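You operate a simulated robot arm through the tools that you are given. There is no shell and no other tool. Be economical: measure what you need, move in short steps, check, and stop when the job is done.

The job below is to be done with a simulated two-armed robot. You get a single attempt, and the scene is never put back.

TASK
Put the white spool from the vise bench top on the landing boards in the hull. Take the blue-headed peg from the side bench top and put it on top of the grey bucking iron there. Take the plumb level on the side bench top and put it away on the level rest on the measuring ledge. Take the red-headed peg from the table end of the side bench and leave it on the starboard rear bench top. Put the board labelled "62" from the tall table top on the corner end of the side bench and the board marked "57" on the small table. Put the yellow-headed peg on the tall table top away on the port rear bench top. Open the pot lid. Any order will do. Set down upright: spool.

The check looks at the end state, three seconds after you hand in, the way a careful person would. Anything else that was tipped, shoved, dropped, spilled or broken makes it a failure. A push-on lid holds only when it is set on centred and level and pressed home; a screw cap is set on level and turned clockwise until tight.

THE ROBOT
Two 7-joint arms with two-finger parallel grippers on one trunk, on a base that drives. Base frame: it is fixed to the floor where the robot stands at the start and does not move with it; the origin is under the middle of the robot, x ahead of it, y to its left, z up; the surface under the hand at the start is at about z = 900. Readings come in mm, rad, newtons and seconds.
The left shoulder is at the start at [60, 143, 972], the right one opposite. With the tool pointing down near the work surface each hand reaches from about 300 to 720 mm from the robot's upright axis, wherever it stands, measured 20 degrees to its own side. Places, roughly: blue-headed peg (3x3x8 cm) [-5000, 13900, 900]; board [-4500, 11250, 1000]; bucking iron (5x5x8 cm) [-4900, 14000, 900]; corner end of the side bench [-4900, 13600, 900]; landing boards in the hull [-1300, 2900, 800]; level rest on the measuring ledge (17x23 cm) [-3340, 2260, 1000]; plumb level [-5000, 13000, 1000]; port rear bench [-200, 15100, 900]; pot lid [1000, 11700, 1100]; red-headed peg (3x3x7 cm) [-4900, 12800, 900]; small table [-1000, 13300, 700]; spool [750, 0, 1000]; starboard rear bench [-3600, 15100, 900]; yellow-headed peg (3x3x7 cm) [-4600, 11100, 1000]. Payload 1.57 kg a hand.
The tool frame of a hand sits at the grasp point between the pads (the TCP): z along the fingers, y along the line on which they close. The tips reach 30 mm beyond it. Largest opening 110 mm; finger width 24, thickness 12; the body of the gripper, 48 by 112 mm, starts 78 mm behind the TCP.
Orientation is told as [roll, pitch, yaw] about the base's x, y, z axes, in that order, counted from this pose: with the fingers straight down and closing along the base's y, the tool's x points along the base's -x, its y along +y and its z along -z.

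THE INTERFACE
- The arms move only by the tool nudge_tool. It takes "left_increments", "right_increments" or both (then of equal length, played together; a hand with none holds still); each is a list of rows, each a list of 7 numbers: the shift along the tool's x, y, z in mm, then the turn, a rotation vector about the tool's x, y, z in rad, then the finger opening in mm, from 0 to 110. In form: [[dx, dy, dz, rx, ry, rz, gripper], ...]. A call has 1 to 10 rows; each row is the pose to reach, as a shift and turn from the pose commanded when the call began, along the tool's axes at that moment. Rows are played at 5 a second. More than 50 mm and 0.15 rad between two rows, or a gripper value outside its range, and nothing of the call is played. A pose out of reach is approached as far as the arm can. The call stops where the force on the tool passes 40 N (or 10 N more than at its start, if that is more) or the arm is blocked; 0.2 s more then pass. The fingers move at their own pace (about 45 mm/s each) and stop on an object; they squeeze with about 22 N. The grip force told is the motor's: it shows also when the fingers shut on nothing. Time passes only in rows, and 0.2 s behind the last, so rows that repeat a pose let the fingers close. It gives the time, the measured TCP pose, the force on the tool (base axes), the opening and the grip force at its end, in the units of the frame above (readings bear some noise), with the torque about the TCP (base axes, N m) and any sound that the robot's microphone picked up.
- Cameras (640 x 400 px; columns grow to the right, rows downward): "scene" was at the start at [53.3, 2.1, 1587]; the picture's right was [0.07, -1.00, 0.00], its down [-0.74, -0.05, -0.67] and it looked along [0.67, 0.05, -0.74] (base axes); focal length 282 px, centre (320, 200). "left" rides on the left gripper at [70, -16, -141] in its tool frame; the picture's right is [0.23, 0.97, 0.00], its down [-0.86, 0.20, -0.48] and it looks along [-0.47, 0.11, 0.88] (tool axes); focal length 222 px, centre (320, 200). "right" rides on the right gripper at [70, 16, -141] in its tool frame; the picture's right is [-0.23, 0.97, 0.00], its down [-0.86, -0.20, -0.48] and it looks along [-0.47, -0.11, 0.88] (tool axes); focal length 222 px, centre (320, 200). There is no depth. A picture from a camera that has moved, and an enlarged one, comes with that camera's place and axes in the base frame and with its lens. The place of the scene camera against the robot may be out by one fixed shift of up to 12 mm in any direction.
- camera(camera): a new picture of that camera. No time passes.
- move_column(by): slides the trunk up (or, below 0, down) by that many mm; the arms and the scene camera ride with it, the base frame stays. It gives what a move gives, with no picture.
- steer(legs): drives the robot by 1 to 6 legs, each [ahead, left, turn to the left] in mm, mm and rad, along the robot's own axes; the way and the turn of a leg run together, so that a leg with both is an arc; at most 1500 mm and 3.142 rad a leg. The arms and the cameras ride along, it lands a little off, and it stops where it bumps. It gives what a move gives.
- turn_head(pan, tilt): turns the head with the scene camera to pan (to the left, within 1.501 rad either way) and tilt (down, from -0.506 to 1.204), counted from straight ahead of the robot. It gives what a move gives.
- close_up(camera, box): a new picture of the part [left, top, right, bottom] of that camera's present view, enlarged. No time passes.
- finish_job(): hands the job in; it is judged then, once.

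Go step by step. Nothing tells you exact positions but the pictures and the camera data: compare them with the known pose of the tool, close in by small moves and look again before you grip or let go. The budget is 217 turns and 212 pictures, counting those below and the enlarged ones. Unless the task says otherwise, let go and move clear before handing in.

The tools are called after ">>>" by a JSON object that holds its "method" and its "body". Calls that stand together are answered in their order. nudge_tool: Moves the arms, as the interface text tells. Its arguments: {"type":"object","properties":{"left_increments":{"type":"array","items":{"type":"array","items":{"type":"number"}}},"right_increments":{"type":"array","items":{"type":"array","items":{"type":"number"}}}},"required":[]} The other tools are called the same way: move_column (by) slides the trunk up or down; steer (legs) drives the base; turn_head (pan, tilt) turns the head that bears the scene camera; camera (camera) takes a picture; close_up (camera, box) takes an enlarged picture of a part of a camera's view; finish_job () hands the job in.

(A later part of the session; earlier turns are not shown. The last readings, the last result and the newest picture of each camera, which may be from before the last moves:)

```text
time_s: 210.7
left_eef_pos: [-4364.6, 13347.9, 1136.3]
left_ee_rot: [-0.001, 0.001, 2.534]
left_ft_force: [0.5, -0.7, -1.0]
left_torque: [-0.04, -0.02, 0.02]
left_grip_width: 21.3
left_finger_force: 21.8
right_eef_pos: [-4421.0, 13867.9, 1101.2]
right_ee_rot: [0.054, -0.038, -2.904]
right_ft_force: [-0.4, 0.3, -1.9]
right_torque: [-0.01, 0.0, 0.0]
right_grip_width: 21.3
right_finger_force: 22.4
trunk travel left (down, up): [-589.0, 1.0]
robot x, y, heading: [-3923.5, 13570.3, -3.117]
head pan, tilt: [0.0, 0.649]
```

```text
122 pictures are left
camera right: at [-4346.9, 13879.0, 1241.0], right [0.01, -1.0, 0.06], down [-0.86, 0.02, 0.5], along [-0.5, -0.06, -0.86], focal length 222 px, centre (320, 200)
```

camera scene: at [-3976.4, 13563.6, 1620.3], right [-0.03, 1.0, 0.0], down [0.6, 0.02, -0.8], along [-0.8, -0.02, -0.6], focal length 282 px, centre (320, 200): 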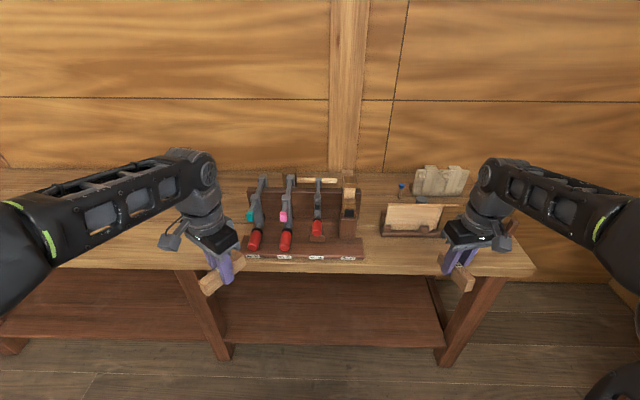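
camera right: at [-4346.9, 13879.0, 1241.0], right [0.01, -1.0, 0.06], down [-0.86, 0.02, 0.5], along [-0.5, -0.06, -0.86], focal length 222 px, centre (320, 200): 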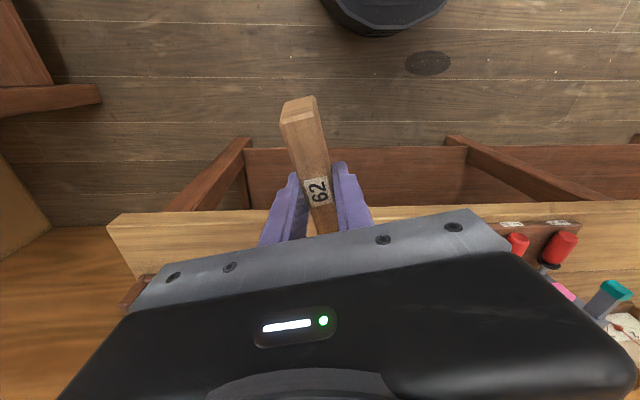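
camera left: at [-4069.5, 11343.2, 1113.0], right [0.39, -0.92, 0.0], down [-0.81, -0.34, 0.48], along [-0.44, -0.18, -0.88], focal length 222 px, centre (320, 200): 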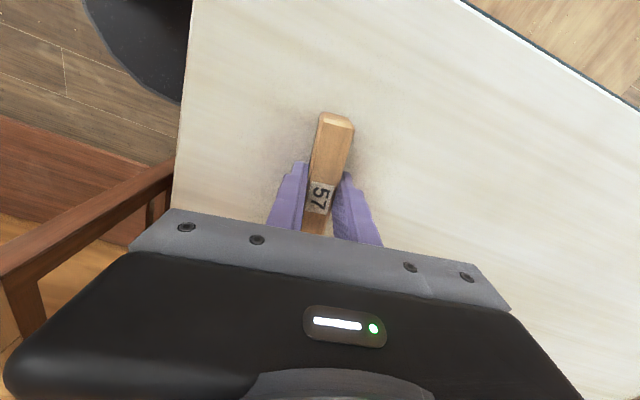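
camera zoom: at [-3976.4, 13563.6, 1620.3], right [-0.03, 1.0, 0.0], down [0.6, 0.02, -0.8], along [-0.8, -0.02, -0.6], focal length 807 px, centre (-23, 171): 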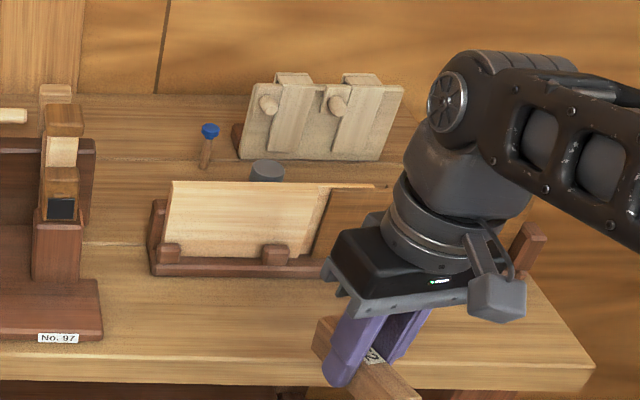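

The bench's corner end has a slate stand, with the grey iron and the blue peg behind it. I move closer and set board 62 on the free front strip of the bench.

>>> {"method": "steer", "body": {"legs": [[190, 0, 0]]}}

>>> {"method": "nudge_tool", "body": {"right_increments": [[0, 0, 0, 0, 0, -0.135, 10], [0, 0, 0, 0, 0, -0.27, 10], [0, 0, 0, 0, 0, -0.404, 10], [0, 0, 0, 0, 0, -0.539, 10], [0, 0, 0, 0, 0, -0.674, 10], [0, 0, 0, 0, 0, -0.808, 10]]}}

>>> {"method": "nudge_tool", "body": {"right_increments": [[0, 0, 0, -0.009, -0.136, 0, 10], [0, 0, 0, -0.009, -0.136, 0, 10]]}}

>>> {"method": "camera", "body": {"camera": "scene"}}

>>> {"method": "camera", "body": {"camera": "right"}}

```text
time_s: 212.2
left_eef_pos: [-4558.7, 13340.8, 1136.2]
left_ee_rot: [-0.002, 0.002, 2.535]
left_ft_force: [-0.3, 0.0, -0.6]
left_torque: [-0.02, -0.04, 0.02]
left_grip_width: 21.5
left_finger_force: 21.7
right_eef_pos: [-4615.4, 13862.0, 1101.8]
right_ee_rot: [0.057, -0.04, -2.904]
right_ft_force: [-0.1, -0.3, -0.6]
right_torque: [0.01, -0.06, 0.0]
right_grip_width: 21.2
right_finger_force: 21.7
trunk travel left (down, up): [-589.0, 1.0]
robot x, y, heading: [-4115.2, 13564.6, -3.107]
head pan, tilt: [0.0, 0.649]
```

```text
time_s: 213.6
left_eef_pos: [-4557.8, 13340.9, 1135.4]
left_ee_rot: [-0.001, 0.002, 2.537]
left_ft_force: [0.1, 0.4, -0.5]
left_torque: [0.0, -0.05, 0.0]
left_grip_width: 21.3
left_finger_force: 21.9
right_eef_pos: [-4616.1, 13861.7, 1102.5]
right_ee_rot: [0.008, -0.068, -2.092]
right_ft_force: [0.7, 0.5, -0.2]
right_torque: [0.02, 0.01, 0.02]
right_grip_width: 21.5
right_finger_force: 22.0
trunk travel left (down, up): [-589.0, 1.0]
robot x, y, heading: [-4111.6, 13563.6, -3.116]
head pan, tilt: [0.0, 0.649]
```

```text
time_s: 214.2
left_eef_pos: [-4556.5, 13341.8, 1136.9]
left_ee_rot: [-0.001, 0.002, 2.537]
left_ft_force: [1.0, -0.2, -1.7]
left_torque: [0.01, -0.06, -0.01]
left_grip_width: 21.5
left_finger_force: 21.8
right_eef_pos: [-4614.8, 13861.9, 1101.9]
right_ee_rot: [0.018, -0.206, -2.096]
right_ft_force: [-0.7, 0.9, -0.6]
right_torque: [-0.01, 0.0, -0.02]
right_grip_width: 21.3
right_finger_force: 22.1
trunk travel left (down, up): [-589.0, 1.0]
robot x, y, heading: [-4116.8, 13564.7, -3.111]
head pan, tilt: [0.0, 0.649]
```

```text
121 pictures are left
camera scene: at [-4169.4, 13557.4, 1620.2], right [-0.03, 1.0, 0.0], down [0.6, 0.02, -0.8], along [-0.8, -0.02, -0.6], focal length 282 px, centre (320, 200)
```

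scene: 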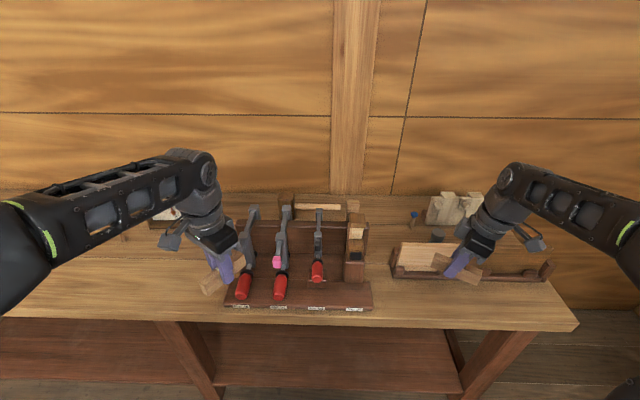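

```text
120 pictures are left
camera right: at [-4555.5, 13939.6, 1226.7], right [0.73, -0.68, 0.06], down [-0.55, -0.54, 0.64], along [-0.4, -0.5, -0.77], focal length 222 px, centre (320, 200)
```

right: 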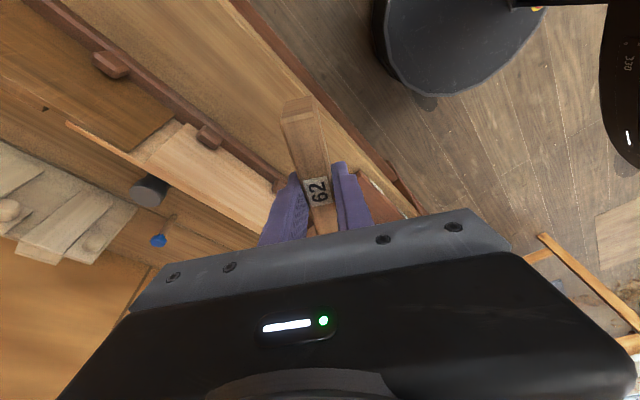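

>>> {"method": "nudge_tool", "body": {"right_increments": [[14, -35, -3, 0, 0, 0, 10], [29, -69, -6, 0, 0, 0, 10], [38, -69, 38, 0, 0, 0, 10], [47, -69, 82, 0, 0, 0, 10], [54.8, -69, 121.5, 0, 0, 0, 10]]}}

>>> {"method": "camera", "body": {"camera": "right"}}

>>> {"method": "close_up", "body": {"camera": "scene", "box": [380, 180, 600, 340]}}

```text
time_s: 215.4
left_eef_pos: [-4557.5, 13341.5, 1136.7]
left_ee_rot: [-0.001, 0.002, 2.534]
left_ft_force: [0.0, 1.1, -0.4]
left_torque: [-0.03, 0.0, 0.0]
left_grip_width: 21.4
left_finger_force: 21.9
right_eef_pos: [-4655.8, 13925.1, 969.9]
right_ee_rot: [0.019, -0.204, -2.096]
right_ft_force: [-0.6, -0.7, -0.4]
right_torque: [0.02, 0.01, -0.01]
right_grip_width: 21.7
right_finger_force: 22.2
trunk travel left (down, up): [-589.0, 1.0]
robot x, y, heading: [-4117.5, 13564.3, -3.116]
head pan, tilt: [0.0, 0.649]
```

```text
119 pictures are left
camera right: at [-4596.9, 14002.4, 1094.7], right [0.73, -0.68, 0.06], down [-0.55, -0.54, 0.64], along [-0.4, -0.5, -0.77], focal length 222 px, centre (320, 200)
```

right: 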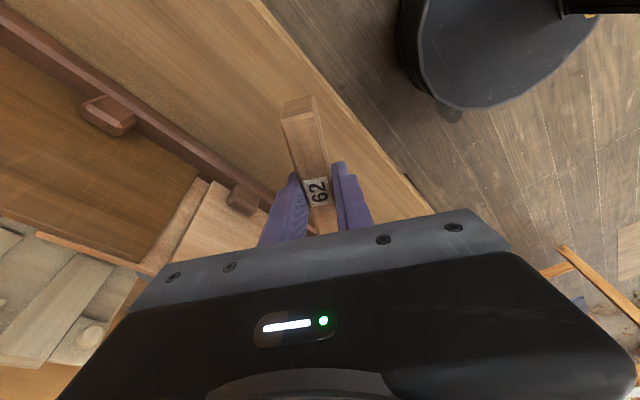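

```text
2.50 times, centred on (490, 260) of scene
camera zoom: at [-4169.4, 13558.3, 1620.3], right [-0.03, 1.0, 0.0], down [0.6, 0.02, -0.8], along [-0.8, -0.02, -0.6], focal length 706 px, centre (-105, 50)
```

zoom: 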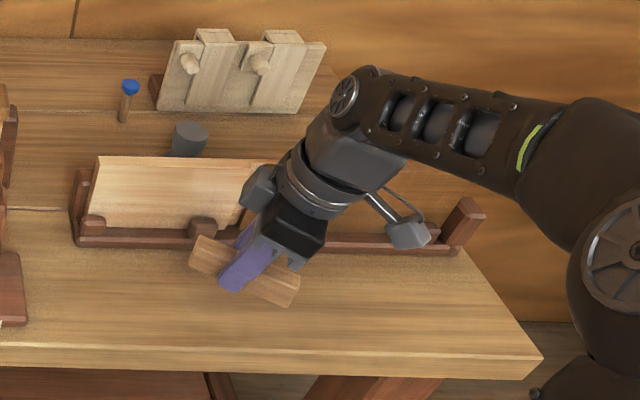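

>>> {"method": "nudge_tool", "body": {"right_increments": [[6, 7, 10, 0, 0, 0, 10], [8, 7, 19.6, 0, 0, 0, 10], [8.6, 7, 22.5, 0, 0, 0, 10], [9.2, 7, 25.5, 0, 0, 0, 10], [9.2, 7, 25.5, 0, 0, 0, 10]]}}

>>> {"method": "close_up", "body": {"camera": "right", "box": [230, 60, 410, 220]}}

```text
time_s: 216.6
left_eef_pos: [-4556.6, 13340.2, 1137.4]
left_ee_rot: [-0.002, 0.001, 2.536]
left_ft_force: [0.2, 0.5, -0.6]
left_torque: [0.02, 0.01, -0.01]
left_grip_width: 21.5
left_finger_force: 22.1
right_eef_pos: [-4648.5, 13921.4, 943.9]
right_ee_rot: [0.018, -0.204, -2.098]
right_ft_force: [-0.1, -0.2, -0.4]
right_torque: [0.02, -0.03, 0.0]
right_grip_width: 21.5
right_finger_force: 22.2
trunk travel left (down, up): [-589.0, 1.0]
robot x, y, heading: [-4116.1, 13562.6, -3.115]
head pan, tilt: [0.0, 0.649]
```

```text
2.50 times, centred on (320, 140) of right
camera zoom: at [-4589.1, 13998.4, 1067.9], right [0.73, -0.68, 0.06], down [-0.55, -0.54, 0.64], along [-0.4, -0.5, -0.77], focal length 555 px, centre (320, 350)
```

zoom: 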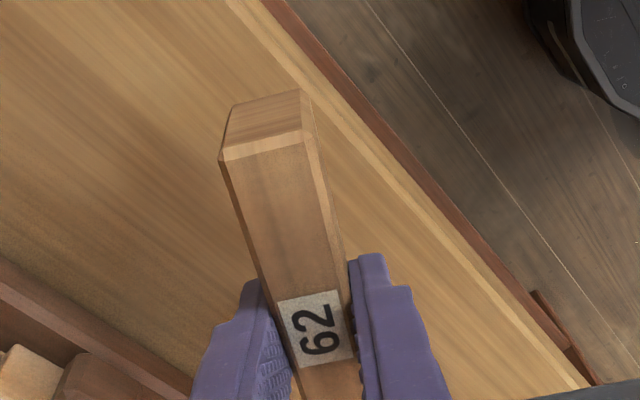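

>>> {"method": "nudge_tool", "body": {"right_increments": [[0.6, 0, 3, 0, 0, 0, 10], [1.2, 0, 6, 0, 0, 0, 10], [1.8, 0, 9, 0, 0, 0, 10], [1.8, 0, 9, 0, 0, 0, 10]]}}

```text
time_s: 217.6
left_eef_pos: [-4555.9, 13341.0, 1137.6]
left_ee_rot: [-0.002, 0.003, 2.536]
left_ft_force: [0.1, 0.4, -0.3]
left_torque: [-0.02, 0.02, -0.01]
left_grip_width: 21.7
left_finger_force: 22.4
right_eef_pos: [-4648.8, 13921.1, 935.0]
right_ee_rot: [0.019, -0.205, -2.097]
right_ft_force: [1.2, -0.2, -1.2]
right_torque: [-0.02, 0.01, 0.02]
right_grip_width: 21.6
right_finger_force: 22.2
trunk travel left (down, up): [-589.0, 1.0]
robot x, y, heading: [-4117.4, 13560.7, -3.114]
head pan, tilt: [0.0, 0.649]
```

>>> {"method": "nudge_tool", "body": {"right_increments": [[0.6, 0, 3, 0, 0, 0, 10], [1.2, 0, 6, 0, 0, 0, 10], [1.2, 0, 6, 0, 0, 0, 10]]}}

>>> {"method": "close_up", "body": {"camera": "scene", "box": [420, 220, 560, 320]}}

```text
time_s: 218.4
left_eef_pos: [-4557.6, 13341.9, 1137.4]
left_ee_rot: [-0.002, 0.001, 2.538]
left_ft_force: [0.1, 0.9, -0.4]
left_torque: [-0.03, -0.03, 0.0]
left_grip_width: 21.6
left_finger_force: 22.2
right_eef_pos: [-4648.7, 13920.2, 929.6]
right_ee_rot: [0.016, -0.205, -2.096]
right_ft_force: [0.0, -0.2, -1.0]
right_torque: [0.05, -0.02, 0.01]
right_grip_width: 21.4
right_finger_force: 22.2
trunk travel left (down, up): [-589.0, 1.0]
robot x, y, heading: [-4117.7, 13559.5, -3.115]
head pan, tilt: [0.0, 0.649]
```

```text
4.00 times, centred on (490, 270) of scene
camera zoom: at [-4169.0, 13558.0, 1620.3], right [-0.03, 1.0, 0.0], down [0.6, 0.02, -0.8], along [-0.8, -0.02, -0.6], focal length 1130 px, centre (-360, -80)
```

zoom: 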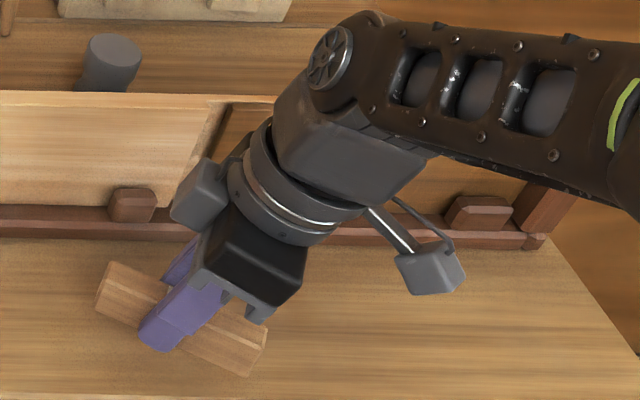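

>>> {"method": "nudge_tool", "body": {"right_increments": [[0.6, 0, 3, 0, 0, 0, 10], [1.2, 0, 6, 0, 0, 0, 10], [1.2, 0, 6, 0, 0, 0, 10]]}}

```text
time_s: 219.2
left_eef_pos: [-4556.4, 13339.7, 1137.4]
left_ee_rot: [-0.003, 0.002, 2.537]
left_ft_force: [0.2, 0.2, -0.4]
left_torque: [0.04, 0.02, 0.01]
left_grip_width: 21.4
left_finger_force: 21.9
right_eef_pos: [-4649.6, 13921.2, 922.7]
right_ee_rot: [0.017, -0.204, -2.098]
right_ft_force: [0.0, 0.5, -0.5]
right_torque: [0.03, 0.05, -0.04]
right_grip_width: 21.6
right_finger_force: 21.7
trunk travel left (down, up): [-589.0, 1.0]
robot x, y, heading: [-4120.4, 13566.7, -3.107]
head pan, tilt: [0.0, 0.649]
```

>>> {"method": "nudge_tool", "body": {"right_increments": [[0.5, 0, 2.5, 0, 0, 0, 10], [1, 0, 5, 0, 0, 0, 10], [1.5, 0, 7.5, 0, 0, 0, 10], [1.5, 0, 7.5, 0, 0, 0, 10]]}}

>>> {"method": "close_up", "body": {"camera": "right", "box": [200, 60, 440, 220]}}

```text
time_s: 220.2
left_eef_pos: [-4556.9, 13340.7, 1137.6]
left_ee_rot: [-0.003, 0.004, 2.536]
left_ft_force: [0.1, -0.1, -0.4]
left_torque: [-0.01, 0.01, -0.03]
left_grip_width: 21.4
left_finger_force: 22.0
right_eef_pos: [-4647.8, 13919.1, 915.2]
right_ee_rot: [0.018, -0.204, -2.099]
right_ft_force: [0.5, -0.5, -0.4]
right_torque: [0.0, -0.02, -0.03]
right_grip_width: 21.3
right_finger_force: 21.5
trunk travel left (down, up): [-589.0, 1.0]
robot x, y, heading: [-4117.5, 13566.4, -3.117]
head pan, tilt: [0.0, 0.649]
```

```text
2.50 times, centred on (320, 140) of right
camera zoom: at [-4588.6, 13997.5, 1039.2], right [0.73, -0.68, 0.06], down [-0.55, -0.54, 0.64], along [-0.4, -0.5, -0.77], focal length 555 px, centre (320, 350)
```

zoom: 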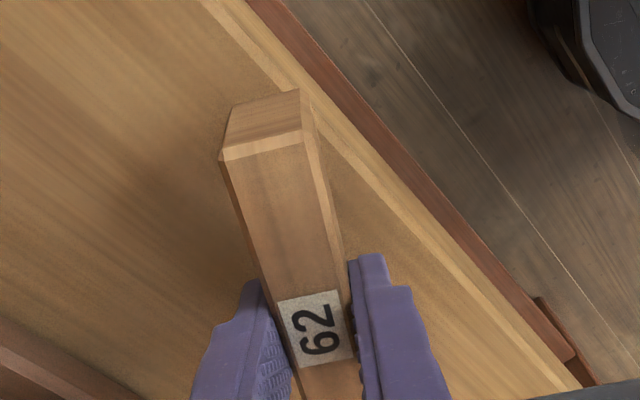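

The bench surface is lower than I assumed (about 855). I keep lowering in steps.

>>> {"method": "nudge_tool", "body": {"right_increments": [[1, 0, 5, 0, 0, 0, 10], [2, 0, 10, 0, 0, 0, 10], [2.6, 0, 13, 0, 0, 0, 10], [2.6, 0, 13, 0, 0, 0, 10]]}}

>>> {"method": "close_up", "body": {"camera": "right", "box": [200, 60, 440, 220]}}

```text
time_s: 221.2
left_eef_pos: [-4556.1, 13341.5, 1137.4]
left_ee_rot: [-0.001, 0.001, 2.536]
left_ft_force: [-0.7, -0.2, -0.6]
left_torque: [0.0, 0.0, 0.01]
left_grip_width: 21.6
left_finger_force: 21.5
right_eef_pos: [-4648.7, 13919.2, 902.8]
right_ee_rot: [0.018, -0.205, -2.098]
right_ft_force: [-0.2, -0.1, -1.2]
right_torque: [0.0, 0.02, 0.03]
right_grip_width: 21.3
right_finger_force: 22.3
trunk travel left (down, up): [-589.0, 1.0]
robot x, y, heading: [-4115.1, 13561.8, -3.111]
head pan, tilt: [0.0, 0.649]
```

```text
2.50 times, centred on (320, 140) of right
camera zoom: at [-4589.2, 13997.6, 1026.8], right [0.73, -0.68, 0.06], down [-0.55, -0.54, 0.64], along [-0.4, -0.5, -0.77], focal length 555 px, centre (320, 350)
```

zoom: 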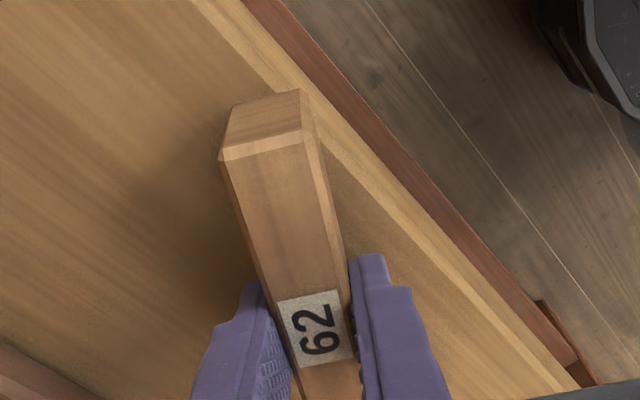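

>>> {"method": "nudge_tool", "body": {"right_increments": [[0.4, 0, 2, 0, 0, 0, 10], [0.8, 0, 4, 0, 0, 0, 10], [1.2, 0, 6, 0, 0, 0, 10], [1.2, 0, 6, 0, 0, 0, 10]]}}

```text
time_s: 222.2
left_eef_pos: [-4557.1, 13340.0, 1136.6]
left_ee_rot: [-0.002, 0.001, 2.536]
left_ft_force: [-0.7, 0.4, -1.5]
left_torque: [0.01, -0.02, -0.01]
left_grip_width: 21.6
left_finger_force: 21.9
right_eef_pos: [-4648.5, 13920.5, 896.3]
right_ee_rot: [0.018, -0.204, -2.096]
right_ft_force: [-1.2, 0.3, -0.6]
right_torque: [0.01, -0.02, 0.01]
right_grip_width: 21.3
right_finger_force: 20.9
trunk travel left (down, up): [-589.0, 1.0]
robot x, y, heading: [-4116.2, 13562.4, -3.112]
head pan, tilt: [0.0, 0.649]
```

>>> {"method": "nudge_tool", "body": {"right_increments": [[0.4, 0, 2, 0, 0, 0, 10], [0.8, 0, 4, 0, 0, 0, 10], [1.2, 0, 6, 0, 0, 0, 10], [1.2, 0, 6, 0, 0, 0, 10]]}}

>>> {"method": "close_up", "body": {"camera": "right", "box": [200, 60, 440, 220]}}

```text
time_s: 223.2
left_eef_pos: [-4556.3, 13341.4, 1137.9]
left_ee_rot: [-0.002, -0.001, 2.535]
left_ft_force: [0.4, -0.1, -0.5]
left_torque: [-0.01, -0.01, 0.02]
left_grip_width: 21.7
left_finger_force: 21.6
right_eef_pos: [-4646.9, 13919.8, 892.2]
right_ee_rot: [0.013, -0.203, -2.097]
right_ft_force: [-0.4, 3.9, 20.3]
right_torque: [0.57, 0.0, 0.0]
right_grip_width: 21.2
right_finger_force: 22.0
trunk travel left (down, up): [-589.0, 1.0]
robot x, y, heading: [-4115.6, 13567.5, -3.116]
head pan, tilt: [0.0, 0.649]
```

```text
2.50 times, centred on (320, 140) of right
camera zoom: at [-4587.5, 13997.7, 1016.2], right [0.73, -0.68, 0.06], down [-0.55, -0.54, 0.64], along [-0.4, -0.5, -0.77], focal length 555 px, centre (320, 350)
```

zoom: 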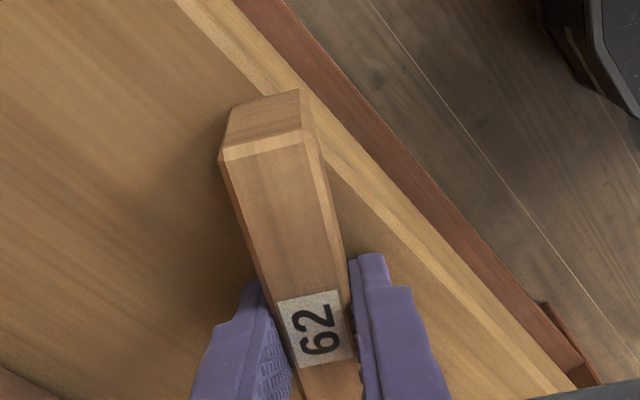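

Contact at last, but the board's end is very near the bench edge. I lift slightly, shift it 25 mm inward and set down again.

>>> {"method": "nudge_tool", "body": {"right_increments": [[-2, 0, -12, 0, 0, 0, 10], [-14, -21.6, -9.5, 0, 0, 0, 10], [-13, -21.6, -3.5, 0, 0, 0, 10], [-12.7, -21.6, -1, 0, 0, 0, 10], [-12.6, -21.6, -0.2, 0, 0, 0, 10]]}}

>>> {"method": "close_up", "body": {"camera": "right", "box": [200, 60, 440, 220]}}

```text
time_s: 224.4
left_eef_pos: [-4555.7, 13340.6, 1137.4]
left_ee_rot: [-0.001, 0.002, 2.536]
left_ft_force: [0.0, -0.6, -0.6]
left_torque: [-0.02, 0.04, -0.03]
left_grip_width: 21.6
left_finger_force: 21.7
right_eef_pos: [-4672.5, 13920.7, 893.8]
right_ee_rot: [0.017, -0.205, -2.098]
right_ft_force: [-0.7, 0.3, -0.1]
right_torque: [0.0, 0.02, -0.02]
right_grip_width: 21.1
right_finger_force: 22.3
trunk travel left (down, up): [-589.0, 1.0]
robot x, y, heading: [-4116.8, 13564.3, -3.114]
head pan, tilt: [0.0, 0.649]
```

```text
2.50 times, centred on (320, 140) of right
camera zoom: at [-4613.4, 13997.6, 1017.8], right [0.73, -0.68, 0.06], down [-0.55, -0.54, 0.64], along [-0.4, -0.5, -0.77], focal length 555 px, centre (320, 350)
```

zoom: 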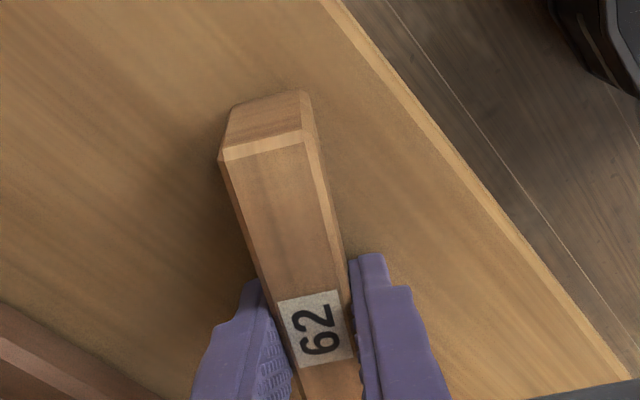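

>>> {"method": "nudge_tool", "body": {"right_increments": [[0.3, 0, 1.2, 0, 0, 0, 10], [0.4, 0, 2, 0, 0, 0, 10], [0.4, 0, 2, 0, 0, 0, 10]]}}

```text
time_s: 225.2
left_eef_pos: [-4555.7, 13340.9, 1137.1]
left_ee_rot: [-0.001, 0.003, 2.538]
left_ft_force: [0.1, -0.6, -0.9]
left_torque: [0.0, 0.02, -0.02]
left_grip_width: 21.7
left_finger_force: 22.0
right_eef_pos: [-4673.0, 13921.0, 891.8]
right_ee_rot: [0.016, -0.203, -2.097]
right_ft_force: [1.0, 0.6, 10.4]
right_torque: [0.24, 0.01, 0.0]
right_grip_width: 21.2
right_finger_force: 21.6
trunk travel left (down, up): [-589.0, 1.0]
robot x, y, heading: [-4114.6, 13566.2, -3.116]
head pan, tilt: [0.0, 0.649]
```

>>> {"method": "nudge_tool", "body": {"right_increments": [[0, 0, 0, 0, 0, 0, 40], [0, 0, 0, 0, 0, 0, 55], [-4, 0, -20, 0, 0, 0, 55], [-12, 0, -60, 0, 0, 0, 55], [-20, 0, -100, 0, 0, 0, 55], [-28, 0, -140, 0, 0, 0, 55], [-36, 0, -180, 0, 0, 0, 55], [-42, 0, -210, 0, 0, 0, 55]]}}

>>> {"method": "close_up", "body": {"camera": "scene", "box": [380, 180, 600, 340]}}

>>> {"method": "camera", "body": {"camera": "right"}}

```text
time_s: 227.0
left_eef_pos: [-4556.5, 13341.1, 1136.6]
left_ee_rot: [-0.002, 0.001, 2.535]
left_ft_force: [0.4, 0.4, -0.2]
left_torque: [-0.03, -0.04, 0.0]
left_grip_width: 21.3
left_finger_force: 22.5
right_eef_pos: [-4673.1, 13920.2, 1104.1]
right_ee_rot: [0.018, -0.205, -2.098]
right_ft_force: [0.3, -0.7, -1.2]
right_torque: [0.01, -0.05, 0.0]
right_grip_width: 55.0
right_finger_force: 0.1
trunk travel left (down, up): [-589.0, 1.0]
robot x, y, heading: [-4119.3, 13560.6, -3.119]
head pan, tilt: [0.0, 0.649]
```

```text
2.50 times, centred on (490, 260) of scene
camera zoom: at [-4168.8, 13557.8, 1620.2], right [-0.03, 1.0, 0.0], down [0.6, 0.02, -0.8], along [-0.8, -0.02, -0.6], focal length 706 px, centre (-105, 50)
```

zoom: 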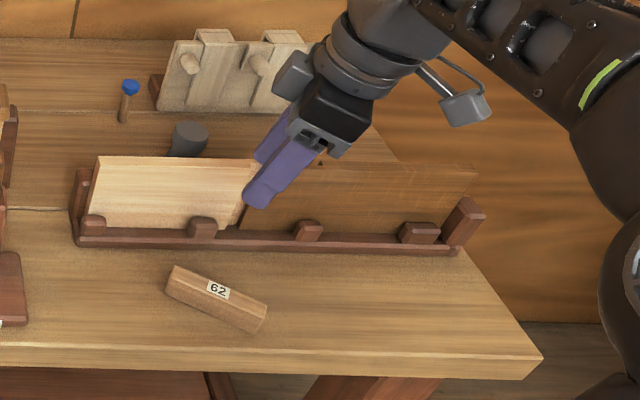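

```text
110 pictures are left
camera right: at [-4614.1, 13998.9, 1228.2], right [0.73, -0.68, 0.06], down [-0.55, -0.54, 0.64], along [-0.4, -0.5, -0.77], focal length 222 px, centre (320, 200)
```

right: 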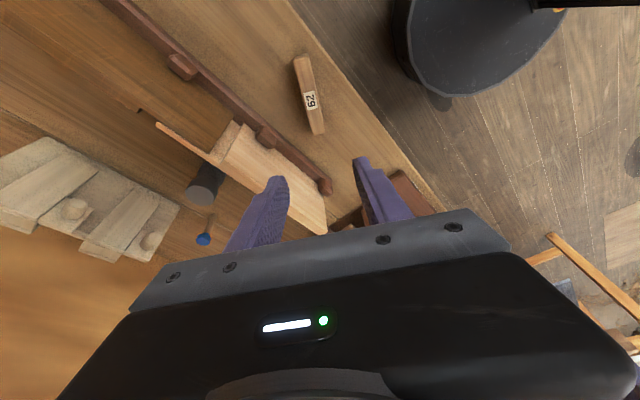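

Board 62 is placed. Next the blue peg at about (-5003, 13899) must go on the iron at (-4893, 13957). I retract the left hand clear of the clamp rack before driving closer.

>>> {"method": "nudge_tool", "body": {"left_increments": [[30, -21, 0, 0, 0, 0, 10], [60, -42, 0, 0, 0, 0, 10], [90, -62, 0, 0, 0, 0, 10], [120, -83, 0, 0, 0, 0, 10], [148, -102, 0, 0, 0, 0, 10]]}}

>>> {"method": "nudge_tool", "body": {"right_increments": [[0, 0, -10, 0, 0, 0.13, 55], [0, 0, -20, 0, 0, 0.26, 55], [0, 0, -20, 0, 0, 0.39, 55], [0, 0, -20, 0, 0, 0.52, 55], [0, 0, -20, 0, 0, 0.65, 55], [0, 0, -20, 0, 0, 0.78, 55], [0, 0, -20, 0, 0, 0.91, 55], [0, 0, -20, 0, 0, 1.02, 55]]}}

```text
time_s: 228.2
left_eef_pos: [-4375.7, 13339.8, 1138.1]
left_ee_rot: [-0.003, 0.003, 2.538]
left_ft_force: [0.1, -1.0, 0.0]
left_torque: [0.05, 0.02, 0.0]
left_grip_width: 21.4
left_finger_force: 22.0
right_eef_pos: [-4672.2, 13920.3, 1103.6]
right_ee_rot: [0.018, -0.205, -2.098]
right_ft_force: [-0.7, 0.0, 0.4]
right_torque: [-0.02, -0.01, -0.02]
right_grip_width: 55.2
right_finger_force: 0.1
trunk travel left (down, up): [-589.0, 1.0]
robot x, y, heading: [-4116.1, 13562.2, -3.116]
head pan, tilt: [0.0, 0.649]
```

```text
time_s: 230.0
left_eef_pos: [-4376.3, 13339.7, 1138.5]
left_ee_rot: [-0.002, 0.002, 2.536]
left_ft_force: [-0.2, 0.0, 0.0]
left_torque: [0.0, 0.0, 0.0]
left_grip_width: 21.5
left_finger_force: 21.8
right_eef_pos: [-4673.3, 13927.5, 1123.9]
right_ee_rot: [0.182, -0.091, -3.126]
right_ft_force: [0.2, 0.4, -0.1]
right_torque: [-0.03, -0.01, -0.02]
right_grip_width: 54.8
right_finger_force: 0.3
trunk travel left (down, up): [-589.0, 1.0]
robot x, y, heading: [-4112.3, 13564.4, -3.11]
head pan, tilt: [0.0, 0.649]
```

>>> {"method": "nudge_tool", "body": {"right_increments": [[0, 0, 0, 0.06, -0.1, 0, 55], [0, 0, 0, 0.12, -0.2, 0, 55], [0, 0, 0, 0.18, -0.31, 0, 55]]}}

>>> {"method": "steer", "body": {"legs": [[170, 0, 0]]}}

>>> {"method": "camera", "body": {"camera": "scene"}}

>>> {"method": "camera", "body": {"camera": "right"}}

```text
time_s: 230.8
left_eef_pos: [-4374.3, 13340.3, 1138.1]
left_ee_rot: [-0.002, 0.002, 2.537]
left_ft_force: [1.6, -0.1, -0.2]
left_torque: [0.0, 0.01, -0.01]
left_grip_width: 21.6
left_finger_force: 22.0
right_eef_pos: [-4673.0, 13926.2, 1123.6]
right_ee_rot: [0.008, -0.4, 3.127]
right_ft_force: [-0.4, 0.6, 0.3]
right_torque: [0.0, -0.02, -0.04]
right_grip_width: 55.2
right_finger_force: 0.0
trunk travel left (down, up): [-589.0, 1.0]
robot x, y, heading: [-4114.0, 13561.5, -3.112]
head pan, tilt: [0.0, 0.649]
```

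```text
time_s: 232.2
left_eef_pos: [-4542.9, 13335.0, 1137.6]
left_ee_rot: [-0.002, 0.004, 2.538]
left_ft_force: [-0.1, -0.3, -1.0]
left_torque: [-0.01, -0.03, 0.04]
left_grip_width: 21.4
left_finger_force: 21.8
right_eef_pos: [-4840.9, 13919.7, 1121.7]
right_ee_rot: [0.01, -0.399, 3.131]
right_ft_force: [0.2, -0.6, 1.0]
right_torque: [0.01, -0.01, 0.03]
right_grip_width: 54.9
right_finger_force: 0.0
trunk travel left (down, up): [-589.0, 1.0]
robot x, y, heading: [-4281.7, 13556.3, -3.114]
head pan, tilt: [0.0, 0.649]
```

```text
109 pictures are left
camera scene: at [-4336.1, 13552.9, 1620.2], right [-0.03, 1.0, 0.0], down [0.61, 0.02, -0.8], along [-0.8, -0.02, -0.61], focal length 282 px, centre (320, 200)
```

scene: 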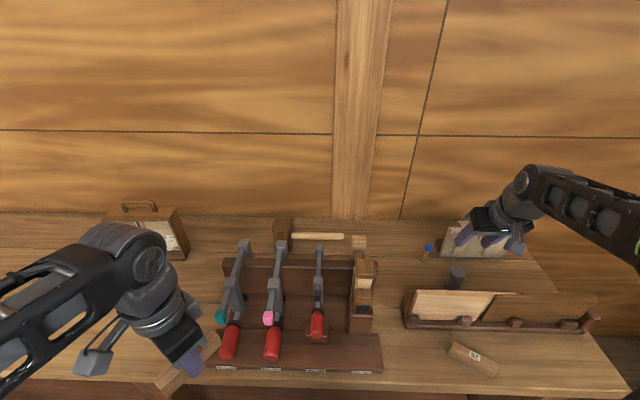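

```text
108 pictures are left
camera right: at [-4723.6, 13905.2, 1225.4], right [-0.22, -0.97, 0.1], down [-0.6, 0.21, 0.77], along [-0.77, 0.11, -0.63], focal length 222 px, centre (320, 200)
```

right: 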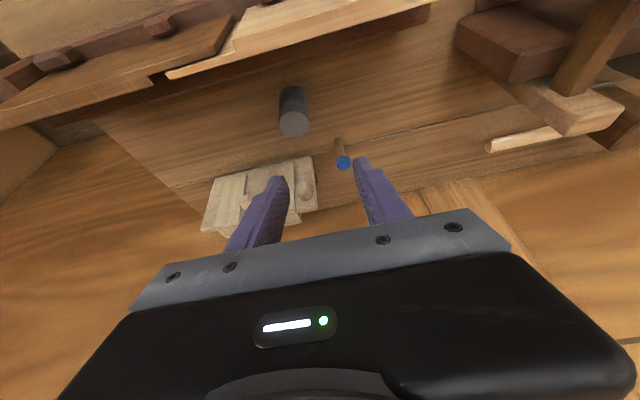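

Blue peg at (-5000, 13895), head at z≈920; iron top at (-4893, 13955). I move the right hand above the peg.

>>> {"method": "nudge_tool", "body": {"right_increments": [[-25, 7, 40, 0, 0, 0, 50], [-50, 14, 80, 0, 0, 0, 50], [-75, 21, 120, 0, 0, 0, 50], [-98.7, 26.7, 160, 0, 0, 0, 50]]}}

>>> {"method": "camera", "body": {"camera": "right"}}

```text
time_s: 233.2
left_eef_pos: [-4542.6, 13334.9, 1137.7]
left_ee_rot: [-0.002, 0.004, 2.539]
left_ft_force: [0.4, 0.3, 0.2]
left_torque: [0.02, -0.06, 0.02]
left_grip_width: 21.4
left_finger_force: 22.0
right_eef_pos: [-4997.8, 13892.4, 1015.2]
right_ee_rot: [0.009, -0.398, 3.131]
right_ft_force: [-0.3, 0.7, 0.1]
right_torque: [-0.04, -0.04, 0.02]
right_grip_width: 50.2
right_finger_force: 0.0
trunk travel left (down, up): [-589.0, 1.0]
robot x, y, heading: [-4281.7, 13561.3, -3.11]
head pan, tilt: [0.0, 0.649]
```

```text
107 pictures are left
camera right: at [-4879.4, 13876.3, 1118.6], right [-0.22, -0.97, 0.1], down [-0.6, 0.21, 0.77], along [-0.77, 0.11, -0.63], focal length 222 px, centre (320, 200)
```

right: 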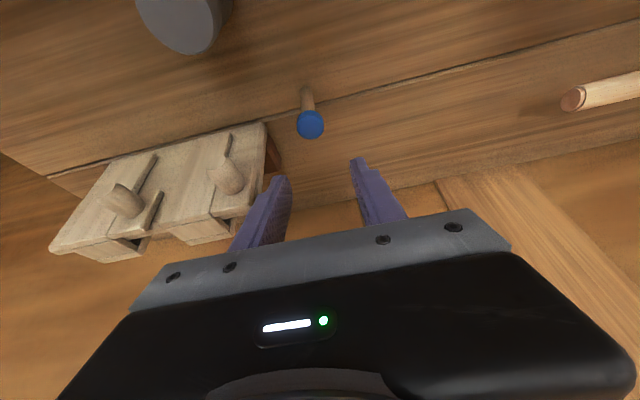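

>>> {"method": "nudge_tool", "body": {"right_increments": [[12, -2, 29, 0, 0, 0, 50], [24, -2, 58, 0, 0, 0, 50], [36.6, -2, 86.6, 0, 0, 0, 50]]}}

>>> {"method": "camera", "body": {"camera": "right"}}

```text
time_s: 234.1
left_eef_pos: [-4542.2, 13334.4, 1138.3]
left_ee_rot: [-0.002, 0.002, 2.538]
left_ft_force: [-0.7, 0.1, -0.7]
left_torque: [0.0, -0.01, -0.04]
left_grip_width: 21.3
left_finger_force: 21.8
right_eef_pos: [-4995.5, 13895.0, 921.9]
right_ee_rot: [0.009, -0.401, 3.131]
right_ft_force: [-0.3, 0.2, 0.1]
right_torque: [-0.03, -0.02, 0.04]
right_grip_width: 49.9
right_finger_force: 0.1
trunk travel left (down, up): [-589.0, 1.0]
robot x, y, heading: [-4279.4, 13552.6, -3.109]
head pan, tilt: [0.0, 0.649]
```

```text
106 pictures are left
camera right: at [-4876.8, 13879.9, 1024.6], right [-0.22, -0.97, 0.1], down [-0.6, 0.21, 0.77], along [-0.77, 0.11, -0.63], focal length 222 px, centre (320, 200)
```

right: 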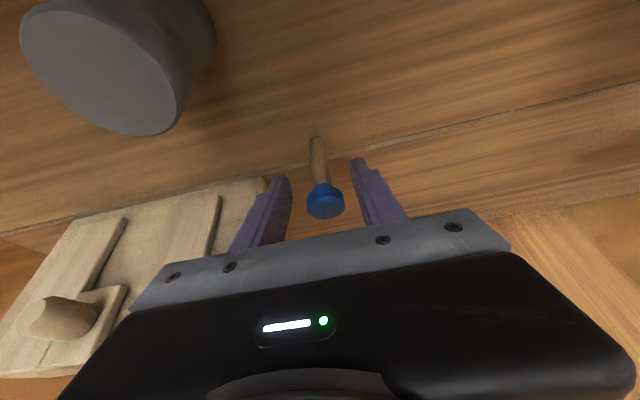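

>>> {"method": "nudge_tool", "body": {"right_increments": [[0, 0, 0, 0, 0, 0, 30], [0, 0, 0, 0, 0, 0, 10], [0, 0, 0, 0, 0, 0, 10], [-8, 0, -20, 0, 0, 0, 10], [-23, 0, -55, 0, 0, 0, 10], [-39, 0, -92, 0, 0, 0, 10], [-50, 0, -120, 0, 0, 0, 10]]}}

>>> {"method": "camera", "body": {"camera": "right"}}

```text
time_s: 235.7
left_eef_pos: [-4540.6, 13334.0, 1137.9]
left_ee_rot: [-0.002, 0.0, 2.536]
left_ft_force: [-0.3, 0.5, -1.3]
left_torque: [-0.04, 0.0, -0.03]
left_grip_width: 21.4
left_finger_force: 22.2
right_eef_pos: [-4994.0, 13893.7, 1051.8]
right_ee_rot: [0.01, -0.4, 3.13]
right_ft_force: [-0.3, -0.1, 0.0]
right_torque: [0.01, 0.02, -0.02]
right_grip_width: 24.2
right_finger_force: 21.6
trunk travel left (down, up): [-589.0, 1.0]
robot x, y, heading: [-4282.0, 13556.2, -3.108]
head pan, tilt: [0.0, 0.649]
```

```text
105 pictures are left
camera right: at [-4876.2, 13878.8, 1155.2], right [-0.22, -0.97, 0.1], down [-0.6, 0.21, 0.77], along [-0.77, 0.11, -0.63], focal length 222 px, centre (320, 200)
```

right: 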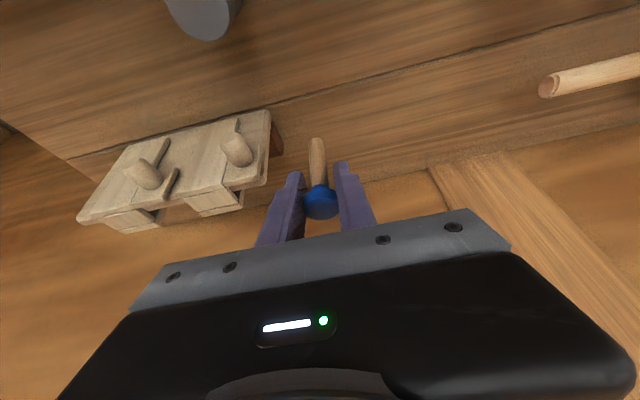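

Peg gripped by its head. I carry it over the iron.

>>> {"method": "nudge_tool", "body": {"right_increments": [[32, -20, -14, 0, 0, 0, 10], [64, -40, -27, 0, 0, 0, 10], [95, -61, -40, 0, 0, 0, 10], [105, -61, -15.2, 0, 0, 0, 10]]}}

>>> {"method": "camera", "body": {"camera": "right"}}

>>> {"method": "close_up", "body": {"camera": "scene", "box": [380, 200, 560, 320]}}

```text
time_s: 236.7
left_eef_pos: [-4542.9, 13334.6, 1138.5]
left_ee_rot: [0.0, 0.002, 2.538]
left_ft_force: [-0.3, 0.5, -0.5]
left_torque: [0.02, -0.05, 0.02]
left_grip_width: 21.5
left_finger_force: 21.7
right_eef_pos: [-4889.4, 13954.4, 1022.5]
right_ee_rot: [0.012, -0.398, 3.132]
right_ft_force: [-0.3, -0.7, -0.3]
right_torque: [-0.01, 0.0, 0.0]
right_grip_width: 24.1
right_finger_force: 21.5
trunk travel left (down, up): [-589.0, 1.0]
robot x, y, heading: [-4280.9, 13559.9, -3.113]
head pan, tilt: [0.0, 0.649]
```

```text
104 pictures are left
camera right: at [-4771.8, 13939.6, 1125.4], right [-0.22, -0.97, 0.1], down [-0.6, 0.21, 0.77], along [-0.77, 0.11, -0.63], focal length 222 px, centre (320, 200)
```

right: 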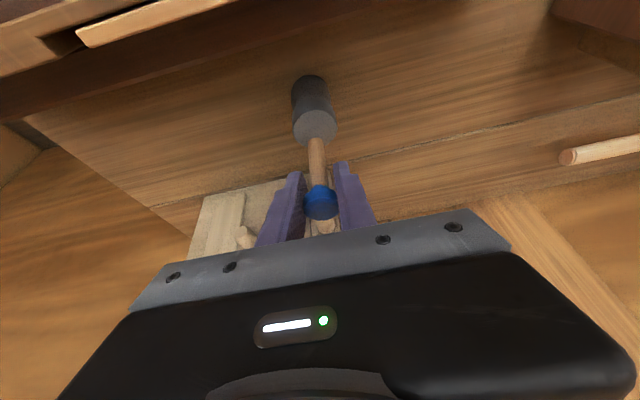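

```text
3.33 times, centred on (470, 260) of scene
camera zoom: at [-4336.0, 13553.1, 1620.2], right [-0.03, 1.0, 0.0], down [0.61, 0.02, -0.8], along [-0.8, -0.02, -0.61], focal length 942 px, centre (-180, 0)
```

zoom: 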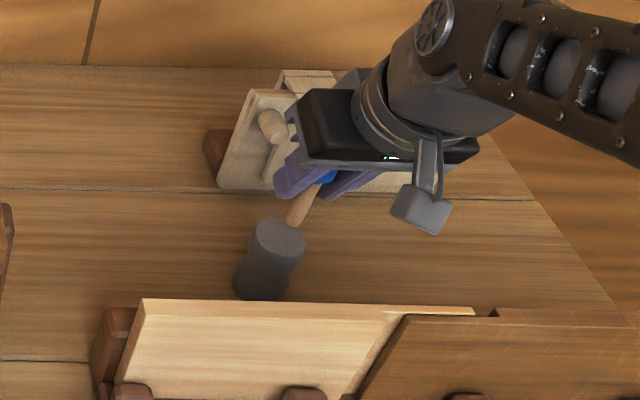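

>>> {"method": "nudge_tool", "body": {"right_increments": [[3.1, 1, 7.4, 0, 0, 0, 10], [6.2, 1, 14.7, 0, 0, 0, 10], [7, 1, 16.6, 0, 0, 0, 10], [7, 1, 16.6, 0, 0, 0, 10]]}}

>>> {"method": "close_up", "body": {"camera": "right", "box": [230, 50, 410, 230]}}

```text
time_s: 237.7
left_eef_pos: [-4540.9, 13334.2, 1138.4]
left_ee_rot: [-0.001, 0.002, 2.536]
left_ft_force: [0.3, 0.5, -2.0]
left_torque: [0.02, -0.01, 0.0]
left_grip_width: 21.7
left_finger_force: 21.9
right_eef_pos: [-4889.2, 13955.1, 1003.5]
right_ee_rot: [0.01, -0.401, 3.129]
right_ft_force: [-0.9, -0.2, 0.9]
right_torque: [-0.03, -0.02, -0.02]
right_grip_width: 24.2
right_finger_force: 21.7
trunk travel left (down, up): [-589.0, 1.0]
robot x, y, heading: [-4280.0, 13560.2, -3.107]
head pan, tilt: [0.0, 0.649]
```

```text
2.22 times, centred on (320, 140) of right
camera zoom: at [-4771.2, 13940.2, 1106.4], right [-0.22, -0.97, 0.1], down [-0.6, 0.21, 0.77], along [-0.77, 0.11, -0.63], focal length 494 px, centre (320, 333)
```

zoom: 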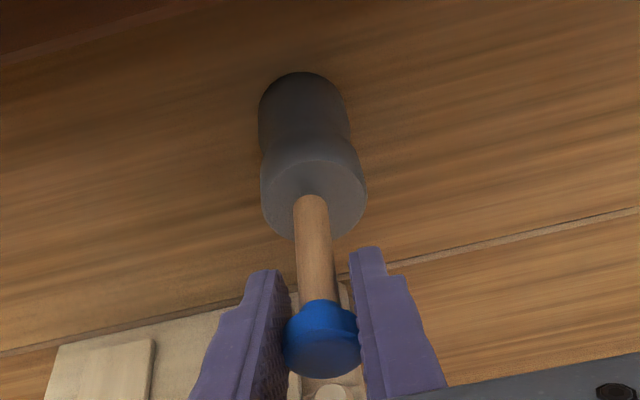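

>>> {"method": "nudge_tool", "body": {"right_increments": [[0.4, 0, 0.9, 0, 0, 0, 10], [0.8, 0, 1.9, 0, 0, 0, 10], [1.2, 0, 2.8, 0, 0, 0, 10], [1.2, 0, 2.8, 0, 0, 0, 10]]}}

```text
time_s: 238.7
left_eef_pos: [-4541.3, 13334.9, 1138.6]
left_ee_rot: [-0.002, 0.003, 2.538]
left_ft_force: [0.5, 0.3, -0.8]
left_torque: [-0.01, 0.0, 0.02]
left_grip_width: 21.5
left_finger_force: 22.2
right_eef_pos: [-4889.3, 13954.8, 1002.4]
right_ee_rot: [0.012, -0.401, 3.134]
right_ft_force: [-0.5, -0.2, 0.4]
right_torque: [-0.01, 0.03, 0.02]
right_grip_width: 24.0
right_finger_force: 22.0
trunk travel left (down, up): [-589.0, 1.0]
robot x, y, heading: [-4280.7, 13559.3, -3.112]
head pan, tilt: [0.0, 0.649]
```

>>> {"method": "nudge_tool", "body": {"right_increments": [[0.4, 0, 0.9, 0, 0, 0, 10], [0.8, 0, 1.9, 0, 0, 0, 10], [1.2, 0, 2.8, 0, 0, 0, 10], [1.2, 0, 2.8, 0, 0, 0, 10]]}}

```text
time_s: 239.7
left_eef_pos: [-4541.4, 13334.7, 1137.8]
left_ee_rot: [-0.003, 0.002, 2.538]
left_ft_force: [-0.4, -0.1, -1.3]
left_torque: [0.02, -0.01, -0.03]
left_grip_width: 21.6
left_finger_force: 21.8
right_eef_pos: [-4890.1, 13954.9, 998.5]
right_ee_rot: [0.009, -0.399, 3.132]
right_ft_force: [-0.4, -0.5, 0.8]
right_torque: [-0.02, 0.02, -0.02]
right_grip_width: 24.1
right_finger_force: 21.9
trunk travel left (down, up): [-589.0, 1.0]
robot x, y, heading: [-4282.7, 13558.9, -3.112]
head pan, tilt: [0.0, 0.649]
```

>>> {"method": "nudge_tool", "body": {"right_increments": [[0.4, 0, 0.9, 0, 0, 0, 10], [0.8, 0, 1.9, 0, 0, 0, 10], [1.2, 0, 2.8, 0, 0, 0, 10], [1.2, 0, 2.8, 0, 0, 0, 10]]}}

>>> {"method": "close_up", "body": {"camera": "right", "box": [230, 50, 410, 230]}}

```text
time_s: 240.7
left_eef_pos: [-4541.5, 13334.3, 1138.4]
left_ee_rot: [-0.002, 0.001, 2.536]
left_ft_force: [0.5, -0.3, -0.4]
left_torque: [-0.01, 0.0, 0.0]
left_grip_width: 21.6
left_finger_force: 22.1
right_eef_pos: [-4888.4, 13954.3, 998.4]
right_ee_rot: [0.009, -0.401, 3.132]
right_ft_force: [1.3, -0.4, 8.2]
right_torque: [-0.04, -0.14, -0.02]
right_grip_width: 24.2
right_finger_force: 22.3
trunk travel left (down, up): [-589.0, 1.0]
robot x, y, heading: [-4280.0, 13555.7, -3.114]
head pan, tilt: [0.0, 0.649]
```

```text
2.22 times, centred on (320, 140) of right
camera zoom: at [-4771.6, 13939.1, 1100.2], right [-0.22, -0.97, 0.1], down [-0.6, 0.21, 0.77], along [-0.77, 0.11, -0.63], focal length 494 px, centre (320, 333)
```

zoom: 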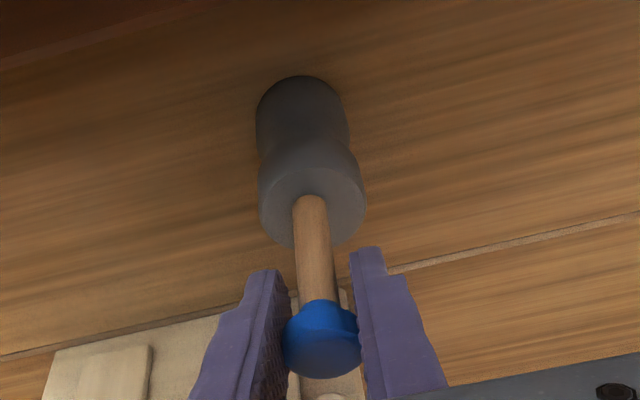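

Contact at 8 N. I open slowly and rise.

>>> {"method": "nudge_tool", "body": {"right_increments": [[-0.4, 0, -0.9, 0, 0, 0, 10], [-0.4, 0, -0.9, 0, 0, 0, 28], [-0.4, 0, -0.9, 0, 0, 0, 36], [-0.4, 0, -0.9, 0, 0, 0, 50], [-12, 0, -28, 0, 0, 0, 50], [-27, 0, -64, 0, 0, 0, 50], [-42, 0, -100, 0, 0, 0, 50]]}}

>>> {"method": "camera", "body": {"camera": "right"}}

```text
time_s: 242.2
left_eef_pos: [-4539.9, 13334.5, 1137.5]
left_ee_rot: [-0.001, 0.0, 2.539]
left_ft_force: [-0.8, 0.6, -1.4]
left_torque: [0.0, 0.04, 0.0]
left_grip_width: 21.6
left_finger_force: 22.0
right_eef_pos: [-4890.1, 13955.8, 1103.2]
right_ee_rot: [0.009, -0.398, 3.131]
right_ft_force: [0.1, 0.3, 0.6]
right_torque: [-0.03, -0.01, -0.03]
right_grip_width: 50.0
right_finger_force: 0.0
trunk travel left (down, up): [-589.0, 1.0]
robot x, y, heading: [-4279.2, 13557.7, -3.108]
head pan, tilt: [0.0, 0.649]
```

```text
100 pictures are left
camera right: at [-4772.6, 13940.6, 1206.8], right [-0.22, -0.97, 0.1], down [-0.6, 0.21, 0.77], along [-0.77, 0.11, -0.63], focal length 222 px, centre (320, 200)
```

right: 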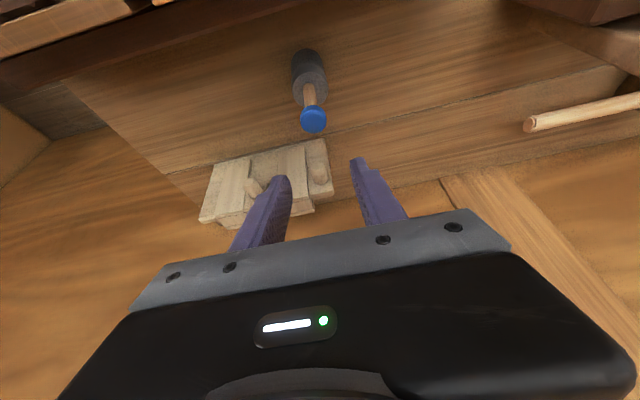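

The blue peg stands on the iron. I back off and strafe to the table end for the red peg.

>>> {"method": "steer", "body": {"legs": [[-220, 0, 0], [0, 0, -0.03], [0, 900, 0]]}}

>>> {"method": "camera", "body": {"camera": "scene"}}

```text
time_s: 248.7
left_eef_pos: [-4321.5, 12439.6, 1138.1]
left_ee_rot: [-0.003, 0.002, 2.52]
left_ft_force: [0.0, -0.6, -0.7]
left_torque: [0.0, 0.01, -0.02]
left_grip_width: 21.5
left_finger_force: 22.1
right_eef_pos: [-4660.7, 13067.2, 1103.4]
right_ee_rot: [0.009, -0.399, 3.114]
right_ft_force: [0.1, -0.6, 0.3]
right_torque: [0.0, 0.0, 0.01]
right_grip_width: 50.0
right_finger_force: 0.0
trunk travel left (down, up): [-589.0, 1.0]
robot x, y, heading: [-4058.7, 12659.6, -3.127]
head pan, tilt: [0.0, 0.649]
```

```text
99 pictures are left
camera scene: at [-4110.8, 12654.6, 1620.3], right [-0.01, 1.0, 0.0], down [0.6, 0.01, -0.8], along [-0.8, -0.01, -0.6], focal length 282 px, centre (320, 200)
```

scene: 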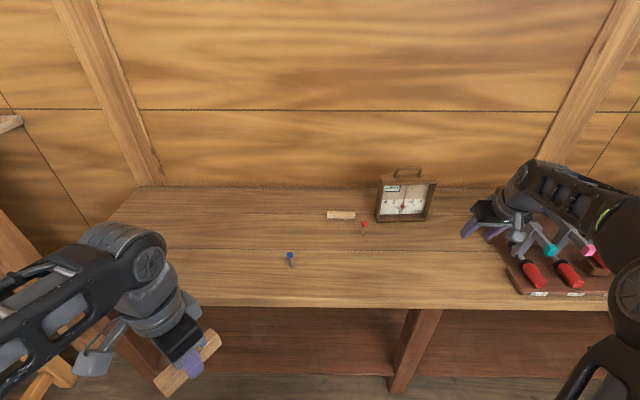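

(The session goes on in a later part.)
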